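You operate a simulated robot arm through the tools that you are given. There is no shell and no other tool.

Carry out the task below with a simulated robot arm. There is one attempt and no reset: what you move stays moved.

## Task
Wind machine D's hand wheel 3 turns, then clear the SLACK fault.
Fine: lower red stop in before the wheel turns; afterwards pull it out and press the blue button.

Only the result counts: the job must be done as asked and must still hold three seconds after the hand-in. Knocking over, shifting, dropping, spilling or breaking anything else fails it.

## Robot
A 6-joint arm with a two-finger gripper, fixed in place. Base frame: the origin is on the floor under the middle of its stand, x ahead of it, y to its left, z up. Lengths are in m, angles in degrees, forces in N, time in s.
It reaches about 1.572 m from its shoulder. Its first joint turns from -166.0 to 166.0 degrees. Payload 2.45 kg.
The TCP is the grasp point between the finger pads, 0.02 m short of the fingertips. In the tool frame z runs along the fingers and y along their closing line. The gripper opens to 0.14 m; its body begins 0.168 m behind the TCP.
Orientation is that of the tool frame in the base frame, as a unit quaternion [x, y, z, w]. With the fingers straight down and closing along the base's y, the tool's x points along the base's -x, its y along +y and its z along -z.

## Interface
- The arm moves only by the tool servo_tool. Its argument "increments" is text: rows parted by semicolons, each of 6 numbers parted by spaces: the shift along the base's x, y, z in m, then the turn, a rotation vector about the base's x, y, z in degrees. In form: x y z wx wy wz; .... A call has 1 to 20 rows; each row shifts and turns the commanded pose from where the row before left it. "claw" is the opening in per cent of the stroke, from 0 (shut) to 100 (fully open), set as the call begins (left out, the last holds). Each row takes 0.2 s and may step no farther than 0.05 m and 8.6 degrees from the row before; otherwise, or with a gripper value out of range, the whole call is refused. A pose out of reach is approached as far as the arm can. The call stops where the force on the tool passes 90 N (or 10 N more than at its start, if that is more) or the arm is blocked; 0.2 s more then pass. The fingers move at their own pace (about 0.045 m/s each) and stop on an object; they squeeze with about 38 N. The grip force told is the motor's: it shows also when the fingers shut on nothing. Time passes only in rows, and 0.2 s behind the last, so rows that do not move let the fingers close. It gives the time, the measured TCP pose, the force on the tool (base axes), the opening and the grip force at its end, in the units of the frame above (readings bear some noise), with the torque about the TCP (base axes, N m) and any sound that the robot's microphone picked up.
- Cameras (640 x 400 px; columns grow to the right, rows downward): "scene" is fixed at [0.2199, 0.5, 1.8071]; the picture's right is [-0.50, -0.87, 0.00], its down [-0.60, 0.35, -0.72] and it looks along [0.63, -0.36, -0.69] (base axes); focal length 320 px, centre (320, 200). "wrist" rides on the gripper at [0.078, 0.011, -0.209] in the tool frame; the picture's right is [-0.14, 0.99, 0.00], its down [-0.92, -0.13, -0.37] and it looks along [-0.36, -0.05, 0.93] (tool axes); focal length 280 px, centre (320, 200).
- get_image(camera): a new picture of that camera. It takes no simulated time.
- measure_at(camera, pixels): for up to 12 pixels [column, row] of the newest picture of that camera ("zoom" is the newest enlarged one), the place [x, y, z] in the base frame of the surface seen there, good to about 0.003 m. It takes no simulated time.
- close_up(camera, box): a new picture of the part [left, top, right, bottom] of that camera's present view, enlarged. It takes no simulated time.
- sign_off(): hands the job in; it is judged then, once.

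Open the gripper and draw the arm clear of the work before you hand the job in, unless the task says otherwise.

The tools are called after "Request:" as a command line: name --argument value ..., lists and objects as JSON in quotes. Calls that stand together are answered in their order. servo_tool: Moves the arm, as the interface text tells. Its arguments: {"type":"object","properties":{"increments":{"type":"string"},"claw":{"type":"number"}},"required":["increments"]} The other tools are called the same way: get_image (camera) takes a picture; measure_at (camera, pixels) gives the place of the surface under pixels of a picture; close_up (camera, box) takes an enlarged picture of a part of a camera's view; sign_off () hands the job in.

At the start:

```text
clock: 0.0
ee_pos: [0.7026, -0.0428, 1.3078]
tcp_rot: [-0.001, 1.0, 0.0, 0.0]
wrist_force: [0.6, 0.0, 0.4]
torque: [0.0, 0.02, 0.0]
width: 0.14
gripper_force: 0.1
```

scene: 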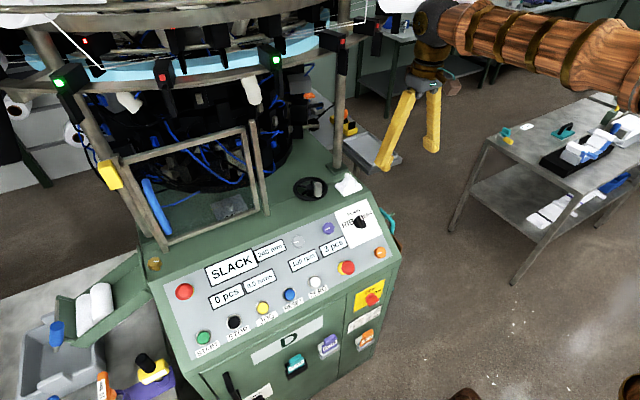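
wrist: 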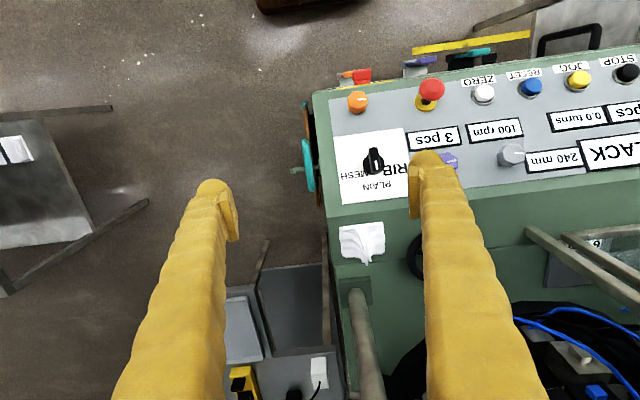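

The scene shows machine D's panel with SLACK display, red buttons and a blue button around (289,295). I take close-ups of the panel and the machine's right side, where a teal wheel seems to be.

Request:
close_up --camera "scene" --box '[150, 190, 410, 360]'

Request:
close_up --camera "scene" --box '[300, 160, 440, 260]'

Request:
close_up --camera "wrist" --box '[270, 20, 640, 280]'

Request:
close_up --camera "scene" --box '[220, 270, 420, 400]'

```text
2.35 times, centred on (280, 275) of scene
```

zoom: 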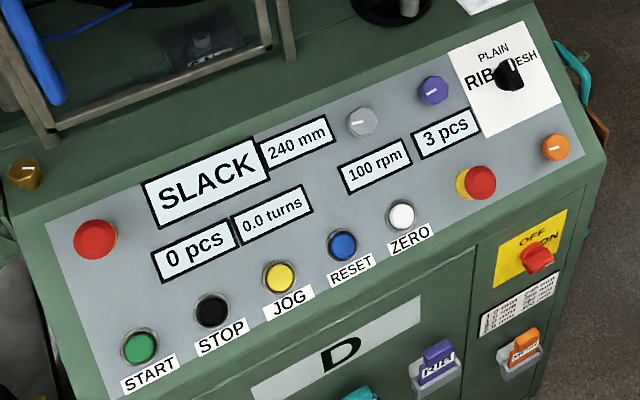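

```text
4.00 times, centred on (370, 210) of scene
```

zoom: 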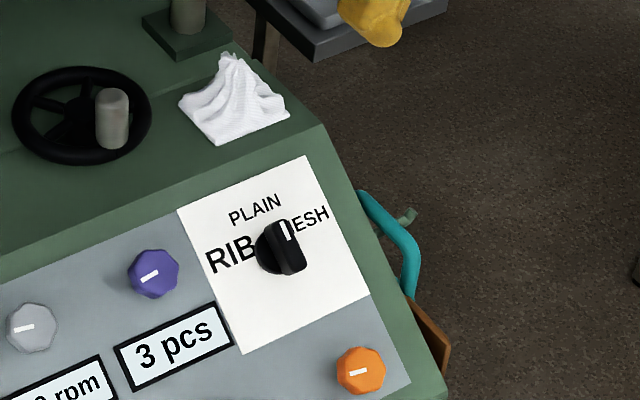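

```text
1.54 times, centred on (455, 150) of wrist
```

zoom: 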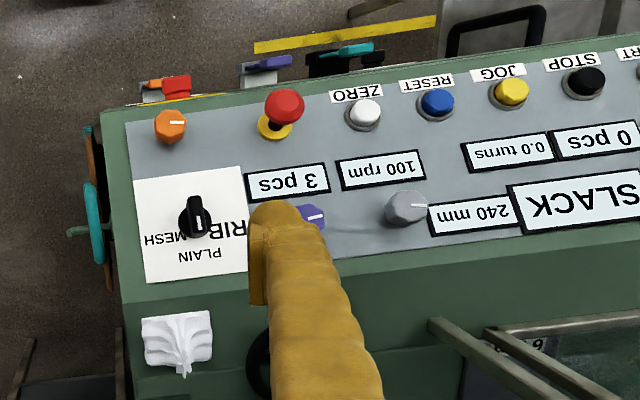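

```text
3.08 times, centred on (320, 335) of scene
```

zoom: 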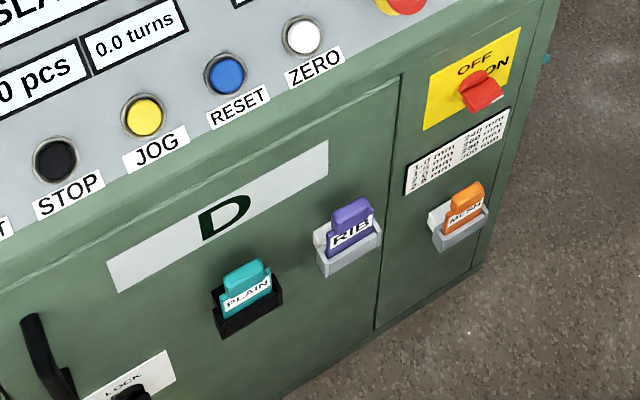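

Two red mushroom stops are visible on the panel: left (184,292) and right (347,268); the black hand wheel lies at (312,188), and a teal thing on the right side at (388,225). I measure these points.

Request:
get_image --camera "scene"

Request:
measure_at --camera "scene" --pixels '[[184, 292], [348, 267], [289, 295], [204, 338], [263, 308], [315, 283], [380, 253], [320, 188], [302, 190], [298, 243], [327, 229], [362, 222]]'

Request:
get_image --camera "wrist"

Request:
measure_at --camera "wrist" --pixels '[[432, 88], [425, 108], [532, 87], [485, 93], [358, 103], [374, 160], [308, 165], [295, 170], [415, 260], [310, 120], [450, 160], [512, 155]]'

```text
taken
```

scene: 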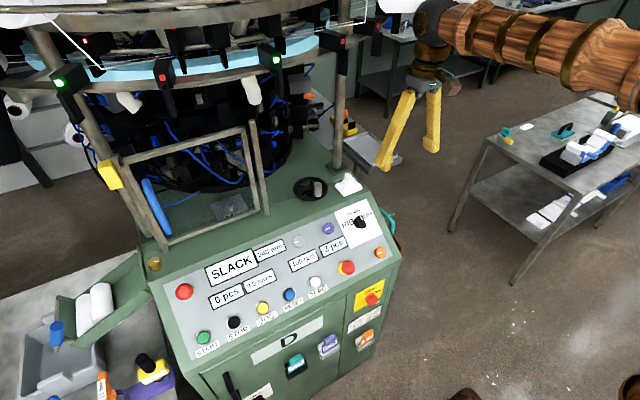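

```text
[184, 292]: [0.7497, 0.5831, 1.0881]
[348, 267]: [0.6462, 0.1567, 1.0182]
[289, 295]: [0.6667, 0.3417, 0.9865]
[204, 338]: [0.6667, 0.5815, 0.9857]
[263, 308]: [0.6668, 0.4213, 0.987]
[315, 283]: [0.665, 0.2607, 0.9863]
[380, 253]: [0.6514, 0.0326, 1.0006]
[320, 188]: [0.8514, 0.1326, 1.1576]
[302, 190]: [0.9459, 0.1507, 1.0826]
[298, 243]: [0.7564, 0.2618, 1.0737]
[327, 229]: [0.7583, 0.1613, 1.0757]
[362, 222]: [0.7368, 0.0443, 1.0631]
```

```text
taken
```

wrist: 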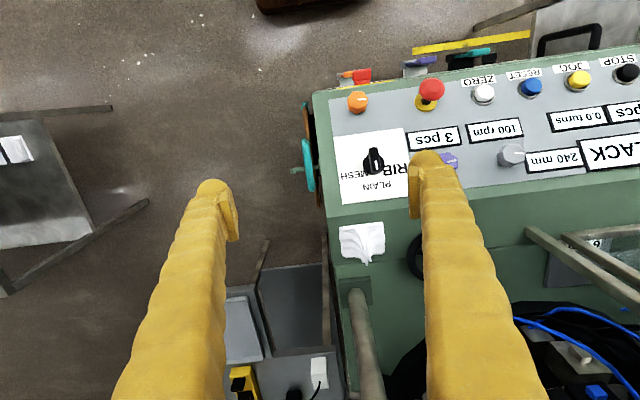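

```text
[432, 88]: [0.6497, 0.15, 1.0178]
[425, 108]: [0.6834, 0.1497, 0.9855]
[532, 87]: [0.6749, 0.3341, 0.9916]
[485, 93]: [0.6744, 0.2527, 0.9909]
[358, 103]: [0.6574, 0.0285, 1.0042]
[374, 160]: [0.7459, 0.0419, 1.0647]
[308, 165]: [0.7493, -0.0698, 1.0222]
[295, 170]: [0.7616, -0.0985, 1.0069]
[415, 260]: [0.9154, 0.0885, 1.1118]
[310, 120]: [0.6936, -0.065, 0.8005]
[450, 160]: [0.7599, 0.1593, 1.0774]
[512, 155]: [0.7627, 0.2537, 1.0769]
```

The right stop with the yellow collar is lower (z≈1.018) than the left (z≈1.088). I check the panel plane, hand wheel and overhead ring positions for clearance.

Request:
measure_at --camera "scene" --pixels '[[275, 58], [340, 40], [345, 60], [338, 130], [338, 165], [255, 130], [265, 205], [175, 245], [65, 85], [300, 100], [200, 70], [375, 20]]'

Request:
measure_at --camera "scene" --pixels '[[215, 280], [340, 280], [300, 275], [385, 240], [350, 205], [170, 285], [347, 185], [312, 180], [388, 235], [388, 215], [393, 240], [280, 180]]'

Request:
close_up --camera "scene" --box '[285, 165, 365, 215]'

Request:
close_up --camera "scene" --box '[320, 240, 400, 290]'

```text
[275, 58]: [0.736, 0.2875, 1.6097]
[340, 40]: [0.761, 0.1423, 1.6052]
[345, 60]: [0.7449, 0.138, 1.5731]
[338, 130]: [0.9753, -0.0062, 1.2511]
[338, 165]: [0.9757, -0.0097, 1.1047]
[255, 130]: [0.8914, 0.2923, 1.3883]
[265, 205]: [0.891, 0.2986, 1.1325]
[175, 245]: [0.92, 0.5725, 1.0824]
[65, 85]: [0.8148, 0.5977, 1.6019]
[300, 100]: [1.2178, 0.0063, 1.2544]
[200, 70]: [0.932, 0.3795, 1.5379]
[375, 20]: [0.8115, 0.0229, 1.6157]
```

```text
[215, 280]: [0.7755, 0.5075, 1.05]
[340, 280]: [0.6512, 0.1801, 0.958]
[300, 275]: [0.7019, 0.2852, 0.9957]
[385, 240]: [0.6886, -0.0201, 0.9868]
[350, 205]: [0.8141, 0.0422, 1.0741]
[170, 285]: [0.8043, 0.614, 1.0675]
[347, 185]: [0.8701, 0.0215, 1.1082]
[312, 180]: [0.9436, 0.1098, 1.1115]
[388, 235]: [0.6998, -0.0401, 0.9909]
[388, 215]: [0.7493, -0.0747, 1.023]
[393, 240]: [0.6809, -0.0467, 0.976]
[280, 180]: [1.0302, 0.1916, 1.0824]
```

```text
8.00 times, centred on (325, 190) of scene
```

zoom: 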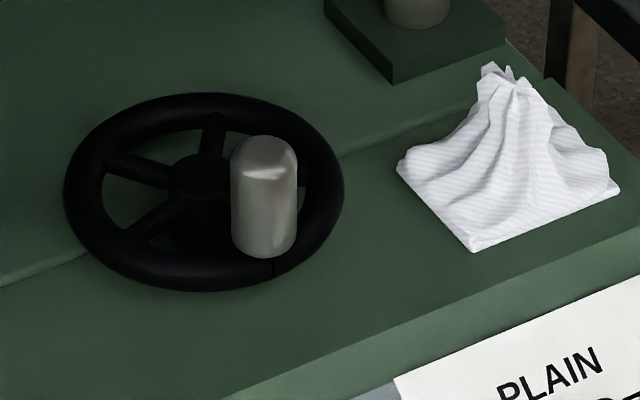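

```text
8.00 times, centred on (360, 265) of scene
```

zoom: 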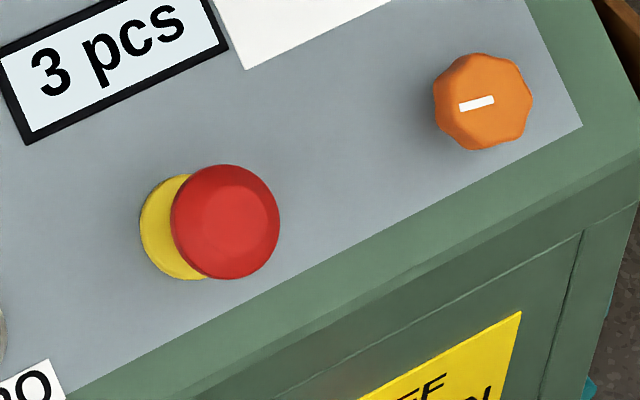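

The panel slopes about 36.5° (normal ≈ (-0.595,0,0.804)), the lower stop's cap sits at about (0.648,0.155,1.018), and the hand wheel has a gray knob at (320,188). I close the fingers and start tilting the tool toward the panel normal while moving back, to get a better wrist view.

Request:
servo_tool --increments "-0.02 0.02 0 0 -6 0; -0.02 0.02 0 0 -6 0; -0.03 0.02 0 0 -6 0; -0.03 0.02 0 0 -6 0; -0.03 0.02 0 0 -6 0; -0.03 0.02 0 0 -6.5 0; 0 0 0 0 0 0" --claw 0

Request:
get_image --camera "wrist"

Request:
get_image --camera "scene"

```text
clock: 1.6
ee_pos: [0.5422, 0.0749, 1.3096]
tcp_rot: [0.0, 0.95, 0.0, 0.313]
wrist_force: [0.1, 0.0, 0.5]
torque: [-0.01, 0.01, 0.0]
width: 0.0001
gripper_force: 3.0
```

```text
taken
```

wrist: 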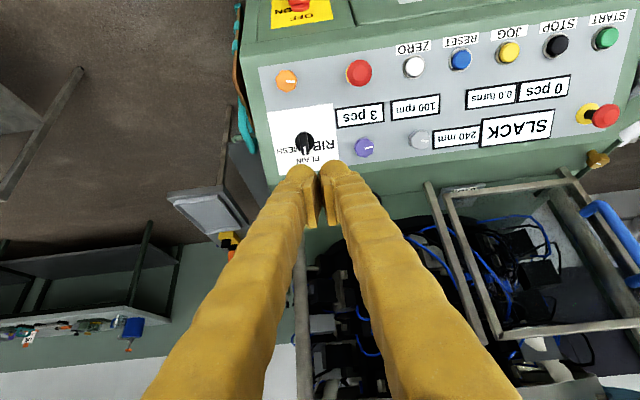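

```text
taken
```

scene: 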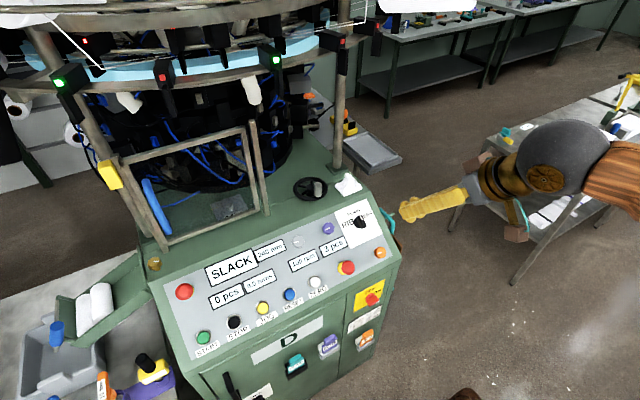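

The wrist camera now looks square onto the panel: lower red stop at (359,72), blue RESET at (461,60), upper red stop at (604,116). I zoom on the two stops and the teal thing at the side (243,125).

Request:
close_up --camera "wrist" --box '[210, 20, 370, 170]'

Request:
close_up --camera "wrist" --box '[430, 10, 640, 160]'

Request:
measure_at --camera "wrist" --pixels '[[359, 72], [604, 116], [585, 112], [461, 60], [330, 85], [435, 90], [243, 125], [237, 40], [378, 85], [350, 88]]'

```text
2.67 times, centred on (290, 95) of wrist
```

zoom: 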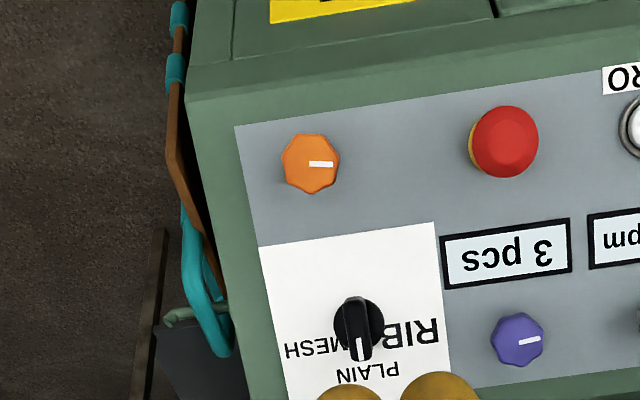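

```text
2.67 times, centred on (535, 85) of wrist
```

zoom: 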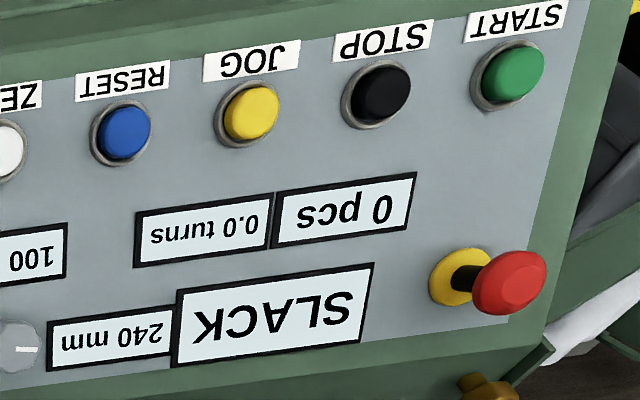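

```text
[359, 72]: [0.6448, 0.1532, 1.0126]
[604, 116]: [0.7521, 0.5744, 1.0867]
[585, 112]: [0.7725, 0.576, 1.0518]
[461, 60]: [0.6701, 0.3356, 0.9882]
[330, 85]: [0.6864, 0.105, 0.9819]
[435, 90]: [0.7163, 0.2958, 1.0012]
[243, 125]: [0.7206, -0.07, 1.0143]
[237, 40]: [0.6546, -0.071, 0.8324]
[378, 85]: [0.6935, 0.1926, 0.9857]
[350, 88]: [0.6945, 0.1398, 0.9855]
```

Both stops stand out with their stems; the lower one is capped at about (0.6455,0.1545,1.014). The side thing is just hung scissors. I move the closed fingertips to a point 6 cm off that cap along the panel normal.

Request:
servo_tool --increments "0.0093 0.0133 -0.0384 0 0 0; 0.0093 0.0133 -0.0384 0 0 0; 0.0093 0.0133 -0.0384 0 0 0; 0.0093 0.0133 -0.0384 0 0 0; 0.0093 0.0133 -0.0384 0 0 0; 0.0093 0.0131 -0.0386 0 0 0; 0 0 0 0 0 0" --claw 0

Request:
get_image --camera "wrist"

Request:
close_up --camera "scene" --box '[280, 160, 440, 300]'

```text
clock: 3.2
ee_pos: [0.5979, 0.1578, 1.0754]
tcp_rot: [0.0, 0.95, -0.001, 0.313]
wrist_force: [0.8, -0.1, -0.9]
torque: [-0.01, 0.01, 0.01]
width: 0.0
gripper_force: 29.6
```

```text
taken
```

wrist: 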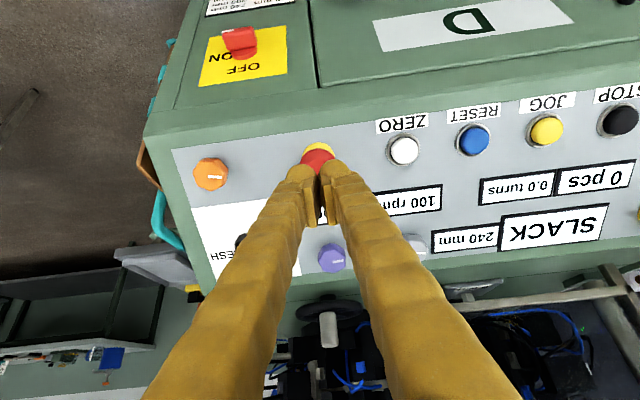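

```text
2.86 times, centred on (360, 230) of scene
```

zoom: 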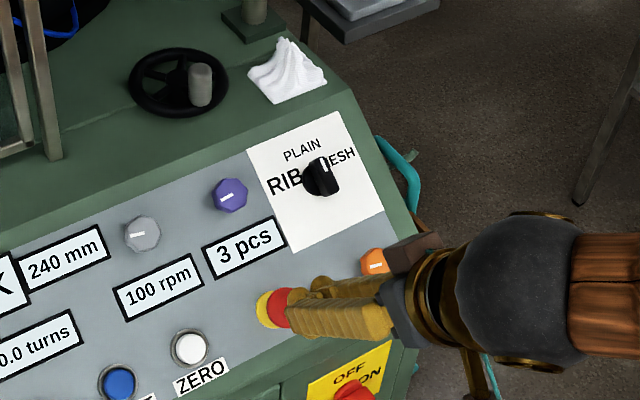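

The fingertips hover in front of the cap, seen at (318,155) in the wrist view. I re-measure cap and collar from this near view before pressing.

Request:
measure_at --camera "wrist" --pixels '[[316, 155], [308, 160], [328, 158], [319, 146], [304, 152], [333, 152], [280, 160], [360, 160]]'

Request:
close_up --camera "wrist" --box '[270, 130, 370, 210]'

```text
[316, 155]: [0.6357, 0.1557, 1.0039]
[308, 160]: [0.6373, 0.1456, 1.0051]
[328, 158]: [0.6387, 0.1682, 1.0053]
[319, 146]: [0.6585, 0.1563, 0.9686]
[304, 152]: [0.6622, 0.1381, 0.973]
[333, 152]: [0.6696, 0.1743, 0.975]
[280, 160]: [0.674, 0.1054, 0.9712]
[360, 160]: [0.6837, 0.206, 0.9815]
```

```text
5.00 times, centred on (320, 170) of wrist
```

zoom: 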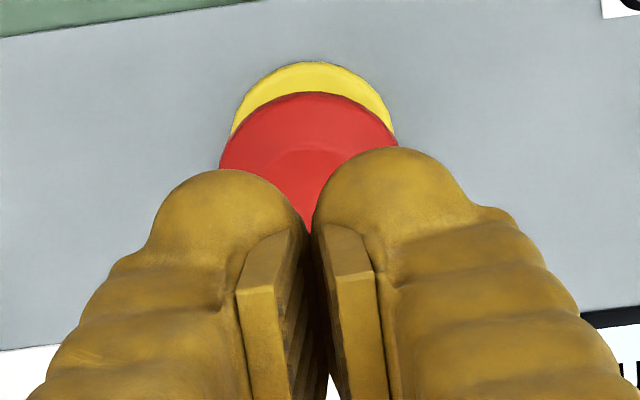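

The cap's centre lies at y≈0.156, in line with the tool axis. I advance 5 cm along the axis to just short of contact.

Request:
servo_tool --increments "0.00744 -0.0005 -0.01005 0 0 0; 0.00744 -0.0005 -0.01005 0 0 0; 0.00744 -0.0005 -0.01005 0 0 0; 0.00744 0 -0.01005 0 0 0; 0 0 0 0 0 0" --claw 0

Request:
close_up --camera "scene" --box '[320, 230, 400, 290]'

```text
clock: 4.4
ee_pos: [0.6276, 0.1556, 1.0373]
tcp_rot: [0.0, 0.949, 0.0, 0.314]
wrist_force: [-0.1, 0.8, -0.5]
torque: [0.0, -0.01, -0.01]
width: 0.0003
gripper_force: 29.4
```

```text
6.67 times, centred on (360, 260) of scene
```

zoom: 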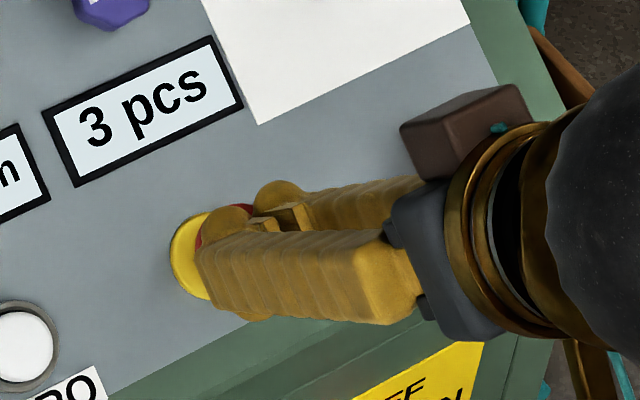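

No contact force yet; the tips are just over the cap. I advance in 4 mm steps and watch the force and any click.

Request:
servo_tool --increments "0.00238 0 -0.00322 0 0 0; 0.00238 0 -0.00322 0 0 0; 0.00238 0 -0.00322 0 0 0; 0.00238 0 -0.00322 0 0 0" --claw 0

```text
clock: 5.4
ee_pos: [0.6376, 0.1551, 1.0243]
tcp_rot: [0.0, 0.95, 0.0, 0.313]
wrist_force: [-0.1, 0.4, 0.5]
torque: [-0.02, 0.02, 0.0]
width: 0.0
gripper_force: 29.4
```

Still no force. I check whether the tips touch the cap.

Request:
close_up --camera "wrist" --box '[270, 110, 370, 210]'

Request:
close_up --camera "scene" --box '[330, 245, 370, 275]'

```text
4.00 times, centred on (320, 160) of wrist
```

zoom: 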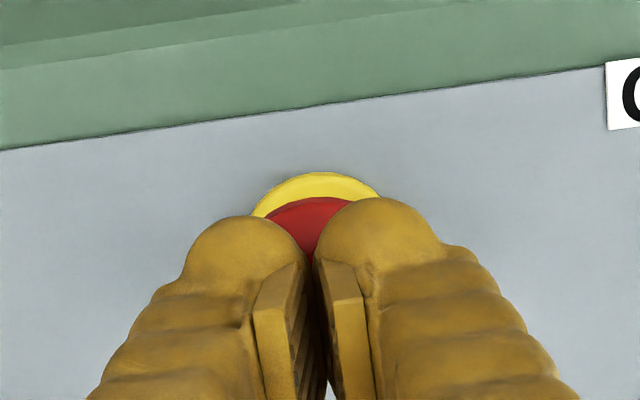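

```text
13.33 times, centred on (350, 260) of scene
```

zoom: 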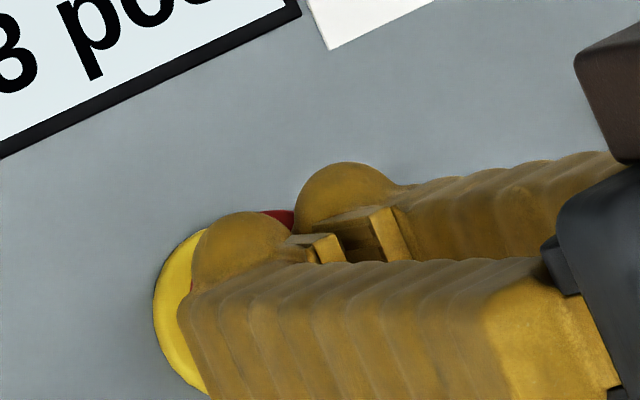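

The tips seem right at the cap, without visible contact yet. I go on in small steps.

Request:
servo_tool --increments "0.00179 0 -0.00241 0 0 0; 0.00179 0 -0.00241 0 0 0; 0.00179 0 -0.00241 0 0 0" --claw 0

```text
clock: 6.2
ee_pos: [0.6408, 0.1541, 1.0207]
tcp_rot: [-0.001, 0.949, 0.0, 0.314]
wrist_force: [-53.1, 0.1, 44.7]
torque: [-0.01, 0.87, 0.18]
width: 0.0061
gripper_force: 29.6
stopped in row 3: the force on the tool passed its limit at 99 N (the readings are from after the stop); the commanded pose is now the measured one
```

The force jumped to ~99 N without a click, and the fingers spread by 6 mm. I look at what is being touched before doing more.

Request:
close_up --camera "wrist" --box '[270, 110, 370, 210]'

Request:
close_up --camera "scene" --box '[320, 235, 380, 285]'

Request:
get_image --camera "scene"

```text
4.00 times, centred on (320, 160) of wrist
```

zoom: 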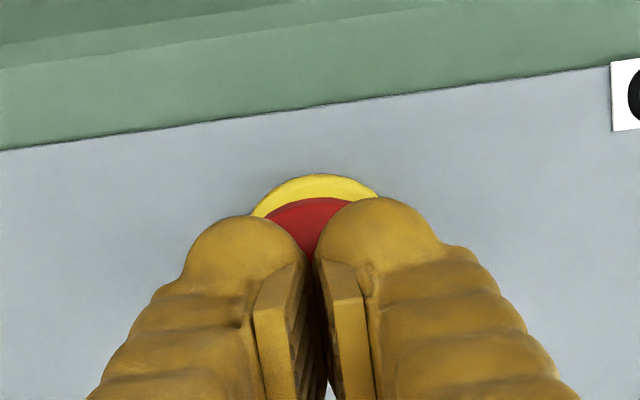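

```text
8.00 times, centred on (350, 260) of scene
```

zoom: 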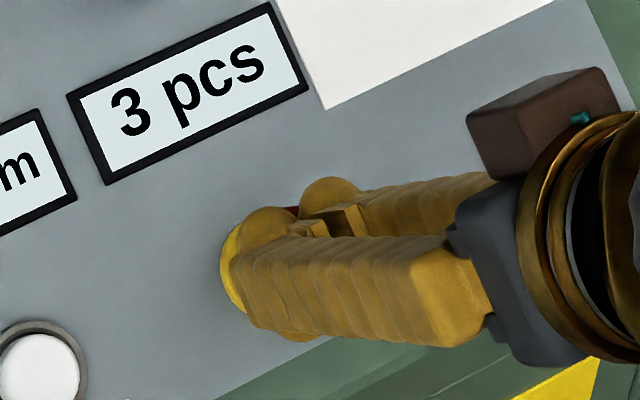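

```text
taken
```

scene: 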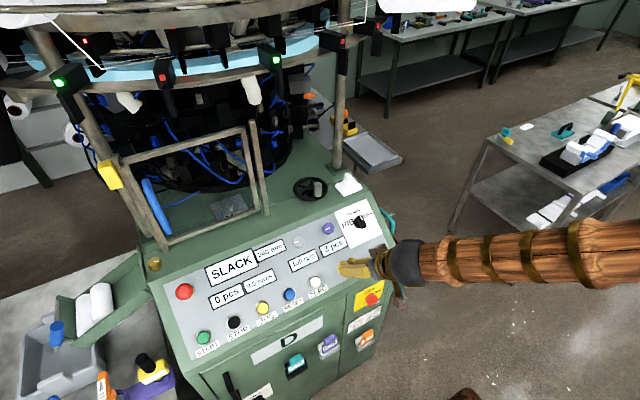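

The force is a hard stop about 12 mm deeper than the expected contact, so the cap may already be in. I back off along the normal and look at it.

Request:
servo_tool --increments "-0.003 0 0.004 0 0 0; -0.009 0 0.012 0 0 0; -0.018 0 0.024 0 0 0; -0.024 0 0.032 0 0 0; -0.024 0 0.032 0 0 0; 0 0 0 0 0 0" --claw 0

Request:
close_up --camera "scene" --box '[320, 235, 400, 290]'

Request:
close_up --camera "wrist" --box '[240, 60, 400, 190]'

```text
clock: 7.6
ee_pos: [0.5625, 0.156, 1.1241]
tcp_rot: [0.0, 0.95, 0.0, 0.313]
wrist_force: [-0.2, -0.2, 0.7]
torque: [0.0, 0.02, -0.02]
width: 0.0
gripper_force: 29.9
```

```text
7.27 times, centred on (360, 262) of scene
```

zoom: 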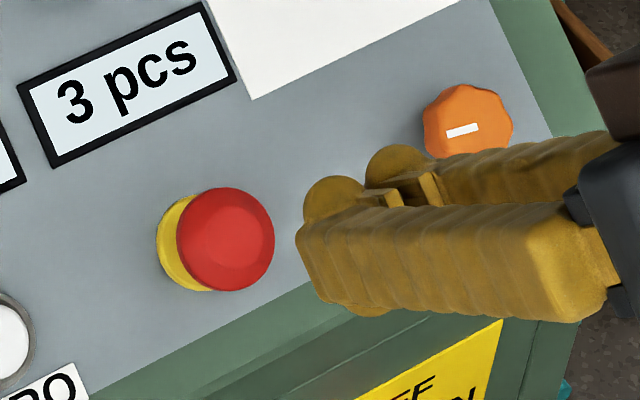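

```text
3.08 times, centred on (320, 125) of wrist
```

zoom: 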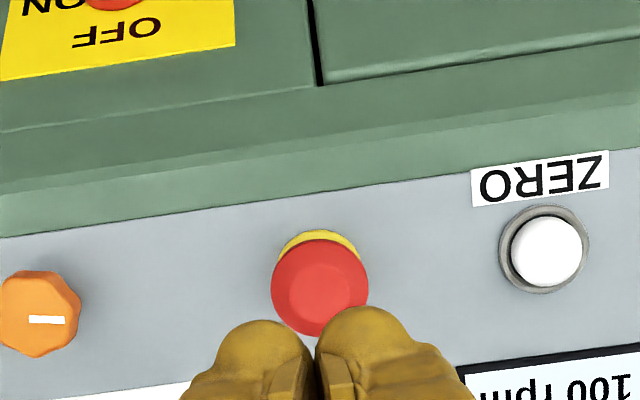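

The cap now overlaps the collar more (offset ≈2.8 px versus 3.9 px earlier), so it seems to have moved in somewhat. I measure the cap's height off the panel.

Request:
measure_at --camera "zoom" --pixels '[[320, 290], [300, 270], [340, 270], [320, 245], [430, 330], [200, 250]]'

Request:
get_image --camera "scene"

Request:
measure_at --camera "scene" --pixels '[[347, 268], [349, 266], [345, 270], [335, 278], [338, 260], [184, 292], [200, 290]]'

```text
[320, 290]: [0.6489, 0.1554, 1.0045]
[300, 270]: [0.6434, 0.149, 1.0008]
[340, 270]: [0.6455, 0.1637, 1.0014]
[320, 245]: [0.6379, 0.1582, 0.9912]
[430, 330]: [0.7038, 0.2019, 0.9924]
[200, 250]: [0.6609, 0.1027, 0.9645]
```

```text
taken
```

scene: 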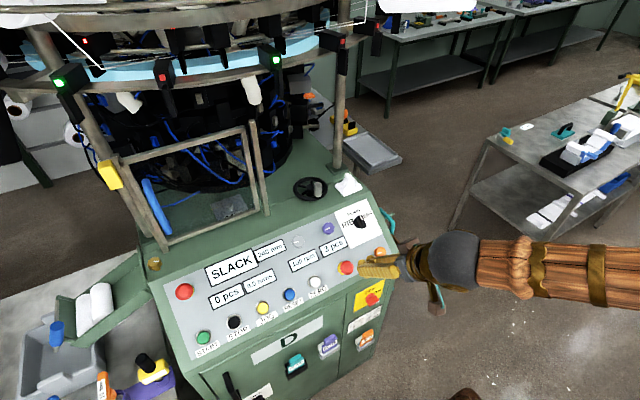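

```text
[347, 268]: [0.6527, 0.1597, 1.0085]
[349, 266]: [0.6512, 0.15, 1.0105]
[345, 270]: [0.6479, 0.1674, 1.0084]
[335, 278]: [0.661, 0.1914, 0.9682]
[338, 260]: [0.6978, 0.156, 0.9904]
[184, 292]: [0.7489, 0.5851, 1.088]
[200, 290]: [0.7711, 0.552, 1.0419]
```

The cap moved about 12 mm inward (now ≈(0.652,0.157,1.009)) and stayed, while the hard stop gave 99 N, so it is latched in. I check the displays for any change.

Request:
close_up --camera "scene" --box '[190, 210, 370, 320]'

Request:
close_up --camera "scene" --box '[130, 250, 250, 350]'

```text
3.56 times, centred on (280, 265) of scene
```

zoom: 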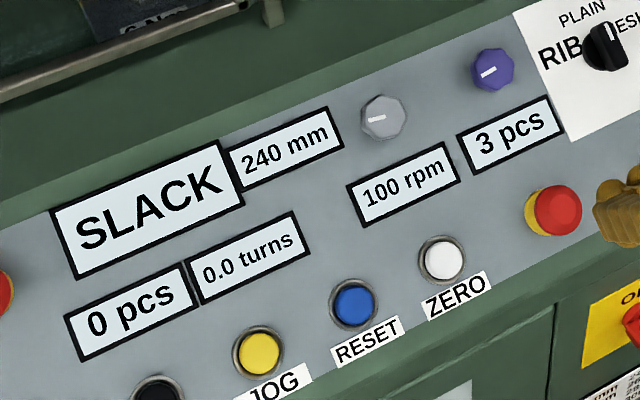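

```text
4.00 times, centred on (190, 300) of scene
```

zoom: 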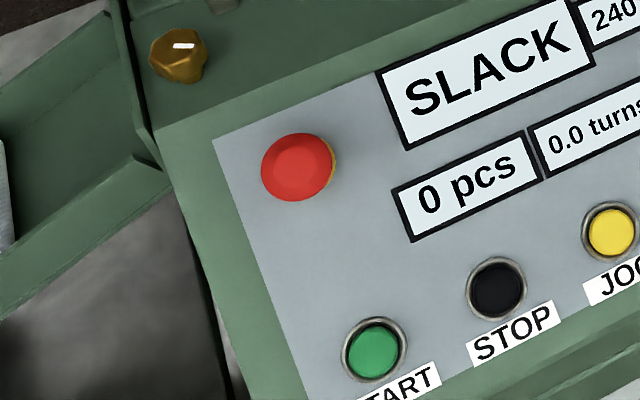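

The panel still reads SLACK and 0.0 turns, as expected. Next I move up and to the right to get a clear wrist view of the black hand wheel.

Request:
servo_tool --increments "0 -0.02 0.04 0 0 0; 0.0075 -0.033 0.03 0 0 0; 0.0075 -0.033 0.03 0 0 0; 0.0075 -0.033 0.03 0 0 0; 0.0075 -0.033 0.026 0 0 0; 0.0075 -0.034 0 0 0 0; 0 0 0 0 0 0" --claw 0

Request:
get_image --camera "wrist"

```text
clock: 9.2
ee_pos: [0.6013, -0.0324, 1.279]
tcp_rot: [0.0, 0.949, 0.0, 0.314]
wrist_force: [-0.7, -0.1, -0.4]
torque: [-0.01, -0.04, 0.0]
width: 0.0
gripper_force: 29.7
```

```text
taken
```

wrist: 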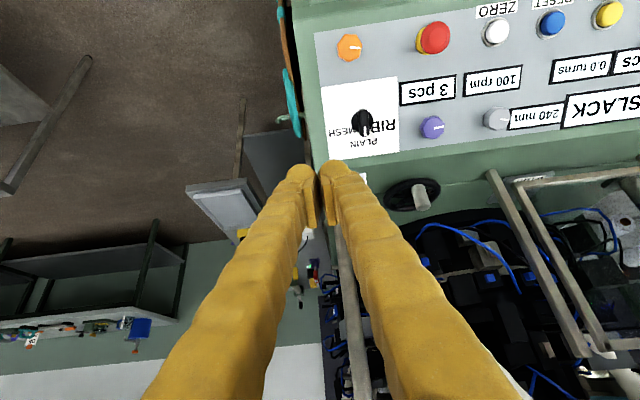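

The hand wheel shows at about (412,193) with its knob at (422,198). I zoom in and measure rim, hub and knob.

Request:
close_up --camera "wrist" --box '[372, 165, 452, 225]'

Request:
measure_at --camera "zoom" --pixels '[[400, 330], [400, 300], [410, 260], [390, 200], [260, 200], [110, 230], [120, 300], [180, 360], [460, 190], [490, 130], [300, 120], [320, 260]]'

Request:
close_up --camera "scene" --box '[285, 165, 365, 215]'

Request:
measure_at --camera "scene" --pixels '[[319, 183], [318, 186], [318, 190], [318, 194], [311, 187], [296, 190], [310, 178], [326, 185], [325, 193], [310, 200], [298, 195], [318, 198]]'

```text
6.67 times, centred on (412, 195) of wrist
```

zoom: 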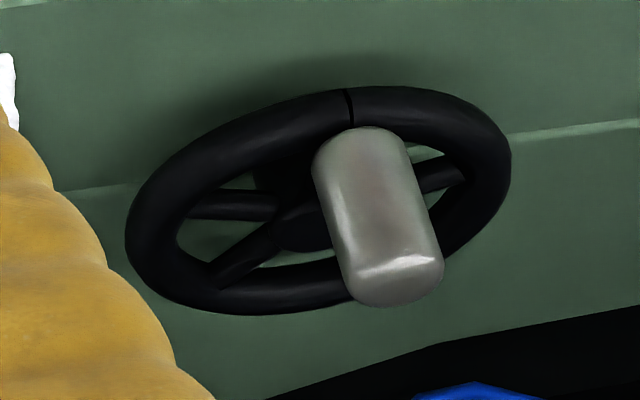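

```text
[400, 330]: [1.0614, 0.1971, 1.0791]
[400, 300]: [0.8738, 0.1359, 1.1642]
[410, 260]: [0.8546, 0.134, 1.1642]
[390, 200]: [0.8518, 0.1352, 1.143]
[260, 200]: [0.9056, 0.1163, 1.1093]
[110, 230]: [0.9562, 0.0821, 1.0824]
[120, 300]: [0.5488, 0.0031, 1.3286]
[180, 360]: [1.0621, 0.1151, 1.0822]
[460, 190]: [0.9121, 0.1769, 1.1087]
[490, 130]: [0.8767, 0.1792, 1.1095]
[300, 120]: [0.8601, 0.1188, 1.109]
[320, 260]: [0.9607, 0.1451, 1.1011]
```

```text
8.00 times, centred on (325, 190) of scene
```

zoom: 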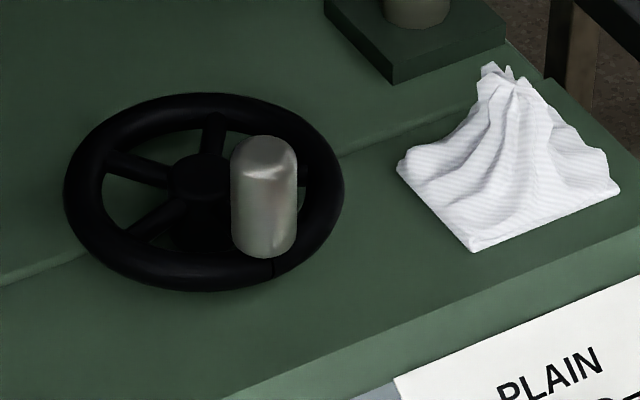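

```text
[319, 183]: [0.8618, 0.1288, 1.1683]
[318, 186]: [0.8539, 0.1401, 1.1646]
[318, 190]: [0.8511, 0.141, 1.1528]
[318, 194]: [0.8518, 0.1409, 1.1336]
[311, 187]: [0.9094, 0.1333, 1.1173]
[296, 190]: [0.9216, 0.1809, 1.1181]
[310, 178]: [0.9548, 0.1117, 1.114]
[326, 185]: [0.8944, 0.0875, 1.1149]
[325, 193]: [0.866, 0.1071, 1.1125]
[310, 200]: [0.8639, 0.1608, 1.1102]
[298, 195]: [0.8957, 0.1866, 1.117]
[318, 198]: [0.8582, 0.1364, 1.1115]
```

The hand wheel lies flat with rim top z≈1.115, centre near (0.912,0.134), and a vertical gray knob near (0.864,0.137) reaching z≈1.167. I collect more rim points from the newest scene zoom to fit the circle precisely, and check the white cloth beside it.

Request:
measure_at --camera "zoom" --pixels '[[83, 190], [98, 148], [143, 117], [204, 105], [265, 117], [310, 148], [324, 190], [310, 232], [204, 271], [143, 261], [98, 232], [262, 268]]'

Request:
measure_at --camera "zoom" --pixels '[[264, 170], [264, 190], [264, 210], [264, 230], [264, 150], [264, 142], [240, 190], [290, 190], [202, 172], [195, 180], [210, 170], [490, 72]]'

Request:
measure_at --camera "zoom" --pixels '[[405, 160], [440, 130], [470, 240], [600, 180], [520, 110], [500, 150], [400, 10], [360, 300], [100, 60], [250, 330], [560, 130], [450, 190]]'

```text
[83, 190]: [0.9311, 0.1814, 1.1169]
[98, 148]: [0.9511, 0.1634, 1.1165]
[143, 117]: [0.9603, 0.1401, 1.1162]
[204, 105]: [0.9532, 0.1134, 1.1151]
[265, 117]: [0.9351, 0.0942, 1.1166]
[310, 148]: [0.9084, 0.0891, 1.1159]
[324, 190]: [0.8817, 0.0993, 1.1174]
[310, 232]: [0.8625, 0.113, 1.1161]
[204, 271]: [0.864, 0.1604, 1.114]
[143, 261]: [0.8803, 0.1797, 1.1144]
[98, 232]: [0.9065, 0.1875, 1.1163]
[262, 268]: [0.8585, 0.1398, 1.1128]
```

```text
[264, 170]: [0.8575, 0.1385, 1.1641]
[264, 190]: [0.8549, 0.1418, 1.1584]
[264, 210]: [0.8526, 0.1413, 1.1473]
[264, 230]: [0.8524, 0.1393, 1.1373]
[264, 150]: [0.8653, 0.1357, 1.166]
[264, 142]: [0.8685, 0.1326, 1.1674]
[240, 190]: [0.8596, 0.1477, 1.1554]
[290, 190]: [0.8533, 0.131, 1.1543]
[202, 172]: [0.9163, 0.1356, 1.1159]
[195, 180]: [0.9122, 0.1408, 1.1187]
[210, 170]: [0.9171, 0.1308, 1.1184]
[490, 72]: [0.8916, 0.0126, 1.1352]
```

```text
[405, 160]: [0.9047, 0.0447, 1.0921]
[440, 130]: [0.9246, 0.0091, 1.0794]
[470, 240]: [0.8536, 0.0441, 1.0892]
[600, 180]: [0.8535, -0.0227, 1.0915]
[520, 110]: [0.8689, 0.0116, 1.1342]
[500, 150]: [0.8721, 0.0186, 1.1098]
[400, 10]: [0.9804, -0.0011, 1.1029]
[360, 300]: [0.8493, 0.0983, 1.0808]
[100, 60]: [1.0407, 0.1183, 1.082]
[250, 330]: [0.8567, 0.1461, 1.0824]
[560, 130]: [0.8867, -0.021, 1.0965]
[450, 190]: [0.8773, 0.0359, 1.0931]
```

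A circle fit gives centre ≈(0.910,0.137), radius ≈0.049, and the knob axis at ≈(0.864,0.1365); the cloth stays at y<0.045, clear of the path. I move to a pre-grasp point with a 45° tilt and the fingers opened to about 6 cm.

Request:
servo_tool --increments "0.0274 0.0242 -0.0077 0 -1.21 0; 0.0274 0.0242 -0.0077 0 -1.21 0; 0.0274 0.0242 -0.0077 0 -1.21 0; 0.0274 0.0242 -0.0077 0 -1.21 0; 0.0274 0.0242 -0.0077 0 -1.21 0; 0.0274 0.0242 -0.0077 0 -1.21 0; 0.0274 0.0242 -0.0077 0 -1.24 0; 0 0 0 0 0 0" --claw 43

Request:
get_image --camera "scene"

Request:
get_image --camera "wrist"

```text
clock: 11.0
ee_pos: [0.7928, 0.1404, 1.2241]
tcp_rot: [0.0, 0.924, 0.0, 0.383]
wrist_force: [-0.7, -0.1, -0.1]
torque: [-0.01, 0.01, -0.01]
width: 0.0601
gripper_force: 0.1
```

```text
taken
```

scene: 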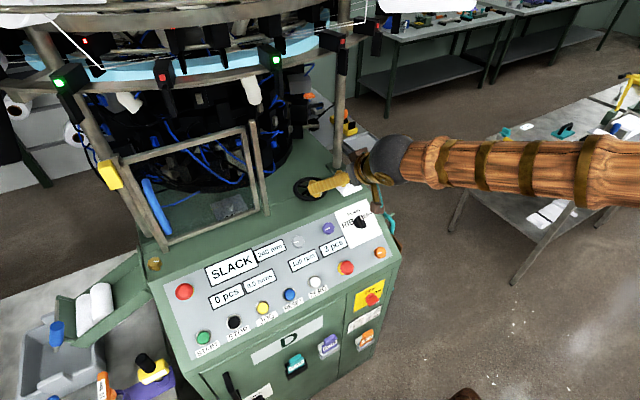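

```text
taken
```

wrist: 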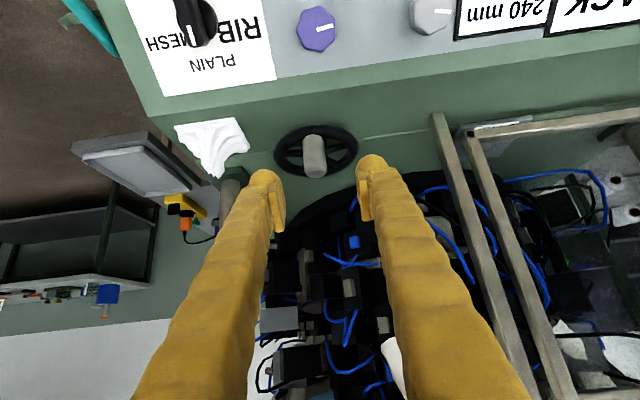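

The fingers straddle the line to the knob, seen at (315,155) with the wheel centre near (316,150). I zoom for a final position measurement from this near view.

Request:
close_up --camera "wrist" --box '[266, 115, 366, 185]'

Request:
measure_at --camera "wrist" --pixels '[[314, 140], [314, 150], [315, 160], [316, 168], [305, 155], [324, 155], [279, 152], [353, 146], [290, 136], [335, 131], [312, 129], [340, 165]]'

```text
5.71 times, centred on (316, 150) of wrist
```

zoom: 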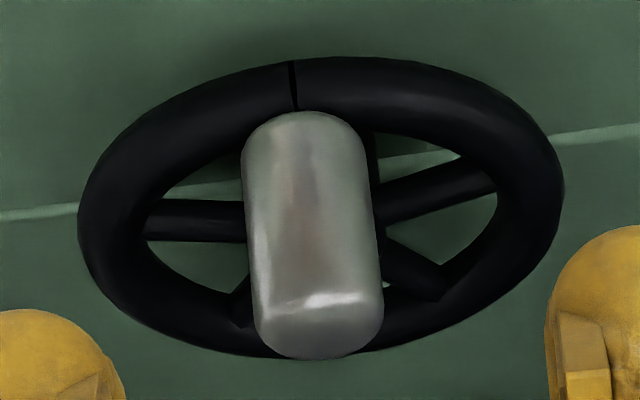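

```text
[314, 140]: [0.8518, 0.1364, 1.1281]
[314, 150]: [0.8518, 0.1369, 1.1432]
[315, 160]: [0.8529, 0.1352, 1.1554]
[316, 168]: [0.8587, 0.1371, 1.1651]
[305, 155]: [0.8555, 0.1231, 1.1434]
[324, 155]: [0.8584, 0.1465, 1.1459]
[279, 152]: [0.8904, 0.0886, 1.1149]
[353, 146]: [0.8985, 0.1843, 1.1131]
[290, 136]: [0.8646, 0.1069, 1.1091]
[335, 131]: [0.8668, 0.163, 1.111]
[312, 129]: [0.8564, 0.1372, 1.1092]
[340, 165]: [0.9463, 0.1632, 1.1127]
```

The knob axis is at about (0.8645,0.136), wheel centre ≈(0.912,0.1365), orbit radius ≈0.048. I advance along the tool axis so the TCP sits on the knob at z≈1.152.

Request:
servo_tool --increments "0.0179 -0.0011 -0.018 0 0 0; 0.0179 -0.0011 -0.018 0 0 0; 0.0179 -0.0011 -0.018 0 0 0; 0.018 -0.0011 -0.018 0 0 0; 0 0 0 0 0 0" --claw 43

Request:
get_image --camera "wrist"

Request:
close_up --camera "scene" --box '[280, 150, 400, 230]'

```text
clock: 12.2
ee_pos: [0.8658, 0.1318, 1.1549]
tcp_rot: [0.0, 0.924, 0.0, 0.383]
wrist_force: [-0.4, 0.5, 0.0]
torque: [-0.03, -0.01, -0.01]
width: 0.0603
gripper_force: 0.1
```

```text
taken
```

wrist: 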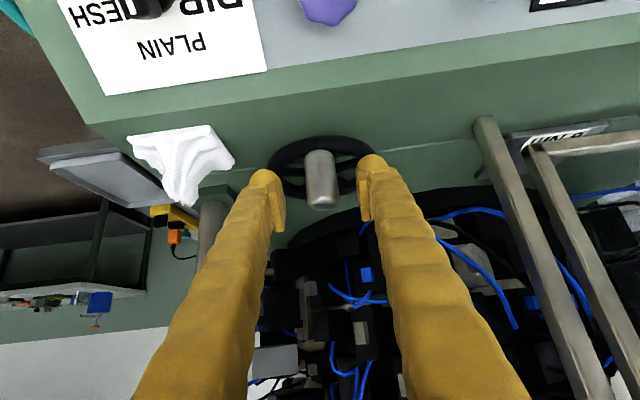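

```text
5.00 times, centred on (340, 190) of scene
```

zoom: 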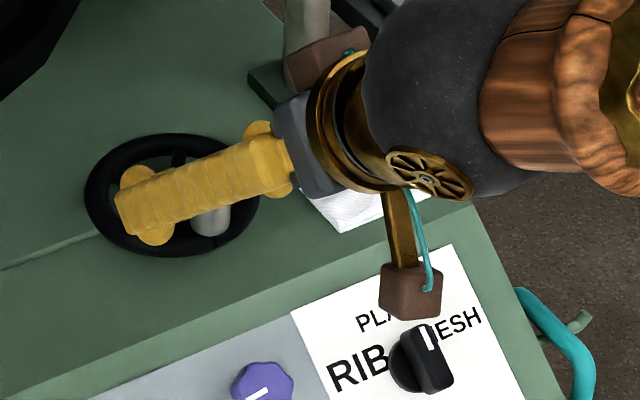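

The knob (320,180) stands between the two pads. I shift 2 mm toward +y to centre and close the fingers on it.

Request:
servo_tool --increments "0 0.002 -0.001 0 0 0; 0 0 0 0 0 0; 0 0 0 0 0 0; 0 0 0 0 0 0; 0 0 0 0 0 0" --claw 0

Request:
close_up --camera "wrist" --box '[240, 110, 400, 240]'

Request:
close_up --camera "scene" --box '[190, 210, 370, 320]'

```text
clock: 13.4
ee_pos: [0.8643, 0.1354, 1.1517]
tcp_rot: [0.0, 0.923, 0.0, 0.384]
wrist_force: [2.7, 0.4, -0.6]
torque: [0.03, -0.04, 0.01]
width: 0.0237
gripper_force: 45.4
```

```text
3.08 times, centred on (320, 175) of wrist
```

zoom: 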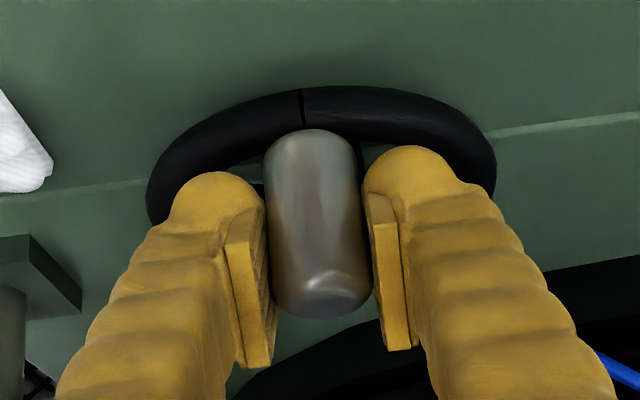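

```text
3.56 times, centred on (280, 265) of scene
```

zoom: 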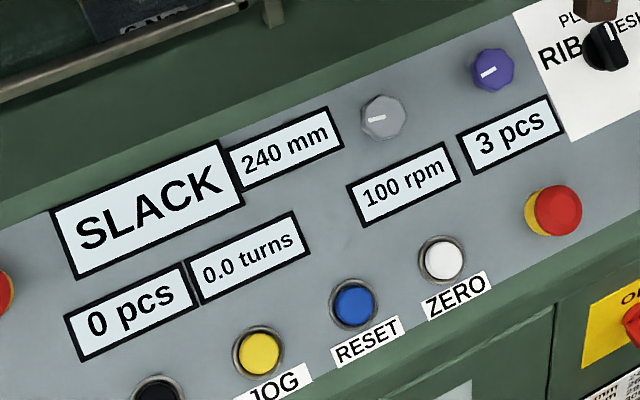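

The knob is gripped (width 0.0237) with little side force, and the stop stays in. I try a first 36° clockwise (seen from above) along the arc and will check the turns display for the sign.

Request:
servo_tool --increments "0.00105 0.00998 0 0 0 0; 0.0031 0.00954 0 0 0 0; 0.00502 0.00869 0 0 0 0; 0 0 0 0 0 0" --claw 0

Request:
close_up --camera "scene" --box '[190, 210, 370, 320]'

Request:
close_up --camera "wrist" --box '[240, 110, 400, 240]'

```text
clock: 13.9
ee_pos: [0.8665, 0.1353, 1.1531]
tcp_rot: [0.003, 0.924, -0.004, 0.381]
wrist_force: [-1.1, -32.8, 4.1]
torque: [-0.53, 0.11, 0.01]
width: 0.0237
gripper_force: 45.1
stopped in row 2: the force on the tool passed its limit at 96 N (the readings are from after the stop); the commanded pose is now the measured one
```

```text
3.56 times, centred on (280, 265) of scene
```

zoom: 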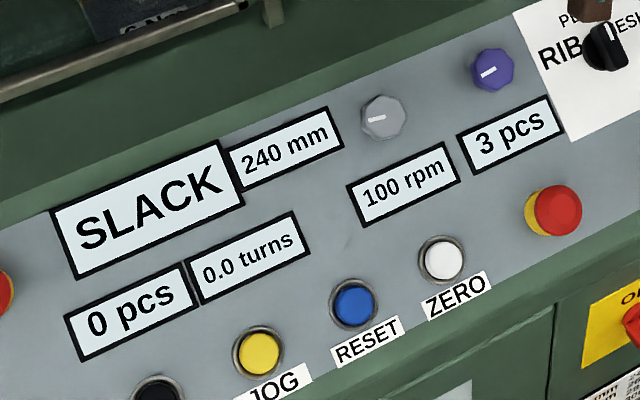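

```text
3.08 times, centred on (320, 175) of wrist
```

zoom: 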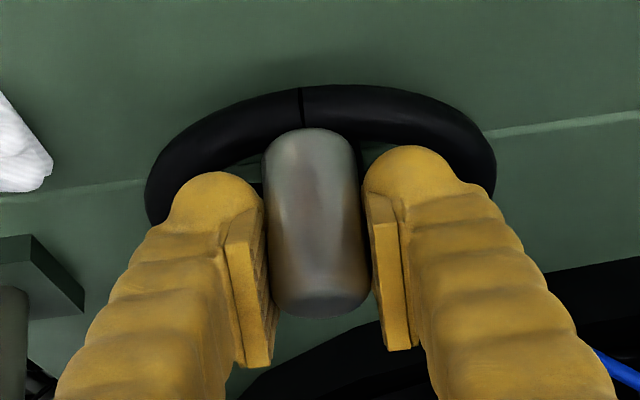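

Clockwise is blocked (96 N, the wheel did not move), so I try counter-clockwise, moving the knob toward -y.

Request:
servo_tool --increments "0.0005 -0.005 0 0 0 0; 0.001 -0.005 0 0 0 0; 0.0015 -0.005 0 0 0 0; 0.002 -0.0045 0 0 0 0; 0 0 0 0 0 0" --claw 0

Request:
close_up --camera "scene" --box '[190, 210, 370, 320]'

Request:
close_up --camera "wrist" --box '[240, 110, 400, 240]'

```text
clock: 15.1
ee_pos: [0.871, 0.1172, 1.1527]
tcp_rot: [0.003, 0.924, -0.005, 0.382]
wrist_force: [-30.9, -12.2, 9.7]
torque: [-0.24, 0.44, 0.01]
width: 0.0236
gripper_force: 45.2
```

```text
3.56 times, centred on (280, 265) of scene
```

zoom: 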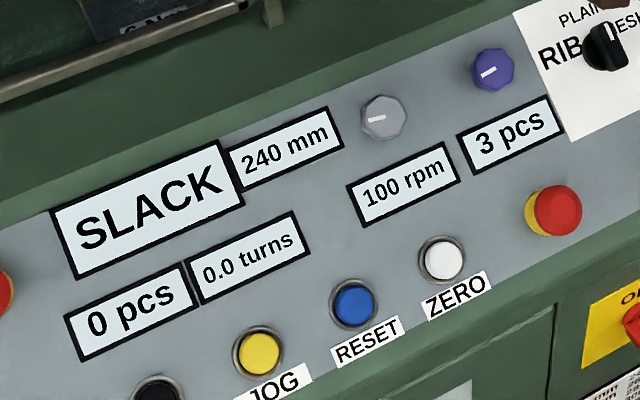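

```text
3.08 times, centred on (320, 175) of wrist
```

zoom: 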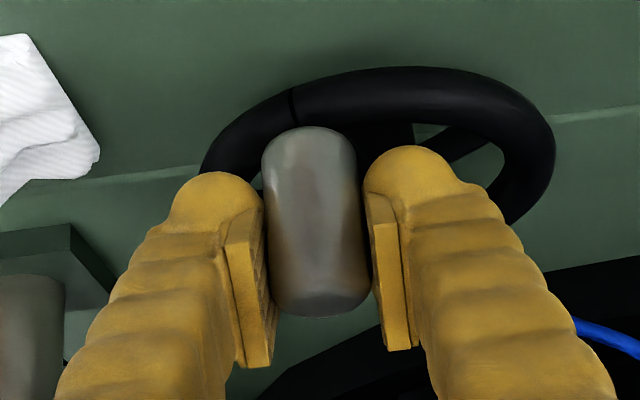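

Counter-clockwise the wheel turns (mark moved ~24°). The force (-31,-12) is radial outward, meaning my path cuts inside the true circle; I ease 1.5 mm outward to learn the stiffness.

Request:
servo_tool --increments "-0.0014 -0.0006 0 0 0 0; 0 0 0 0 0 0" --claw 0

```text
clock: 15.7
ee_pos: [0.8702, 0.1176, 1.1513]
tcp_rot: [0.003, 0.924, -0.003, 0.383]
wrist_force: [4.9, 2.2, -1.1]
torque: [0.07, -0.27, 0.01]
width: 0.0232
gripper_force: 45.0
```

The stiffness is about 25 N/mm, and the neutral circle now fits R≈0.048. I wind on 60° counter-clockwise in 12° steps and check the residual force.

Request:
servo_tool --increments "0.00511 -0.00864 0 0 0 0; 0.00679 -0.00738 0 0 0 0; 0.00818 -0.00582 0 0 0 0; 0.00921 -0.00398 0 0 0 0; 0.00983 -0.00199 0 0 0 0; 0 0 0 0 0 0" --claw 0

Request:
close_up --camera "scene" --box '[190, 210, 370, 320]'

Request:
get_image --camera "scene"

Request:
get_image --camera "wrist"

```text
clock: 17.1
ee_pos: [0.907, 0.0878, 1.1521]
tcp_rot: [0.004, 0.924, -0.004, 0.381]
wrist_force: [-19.3, -52.9, 6.1]
torque: [-0.01, -0.02, 0.55]
width: 0.0208
gripper_force: 44.8
```

```text
3.56 times, centred on (280, 265) of scene
```

zoom: 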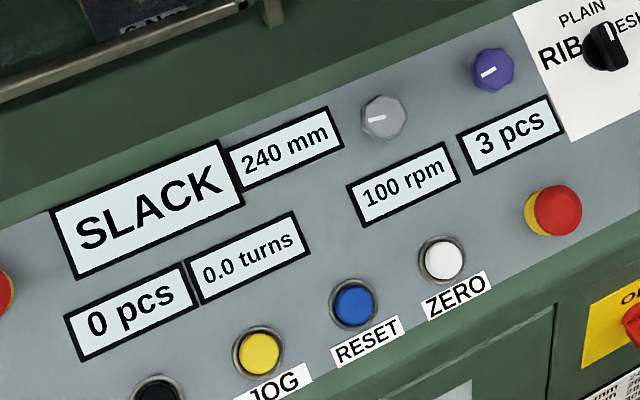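

```text
taken
```

scene: 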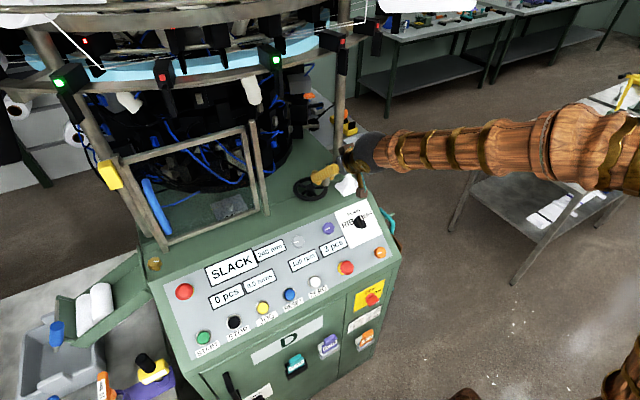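

```text
taken
```

wrist: 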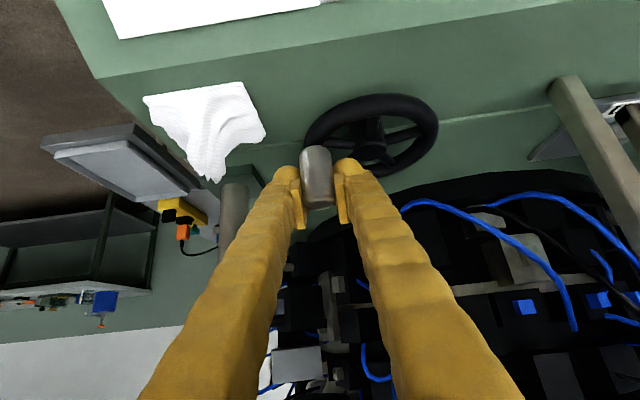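

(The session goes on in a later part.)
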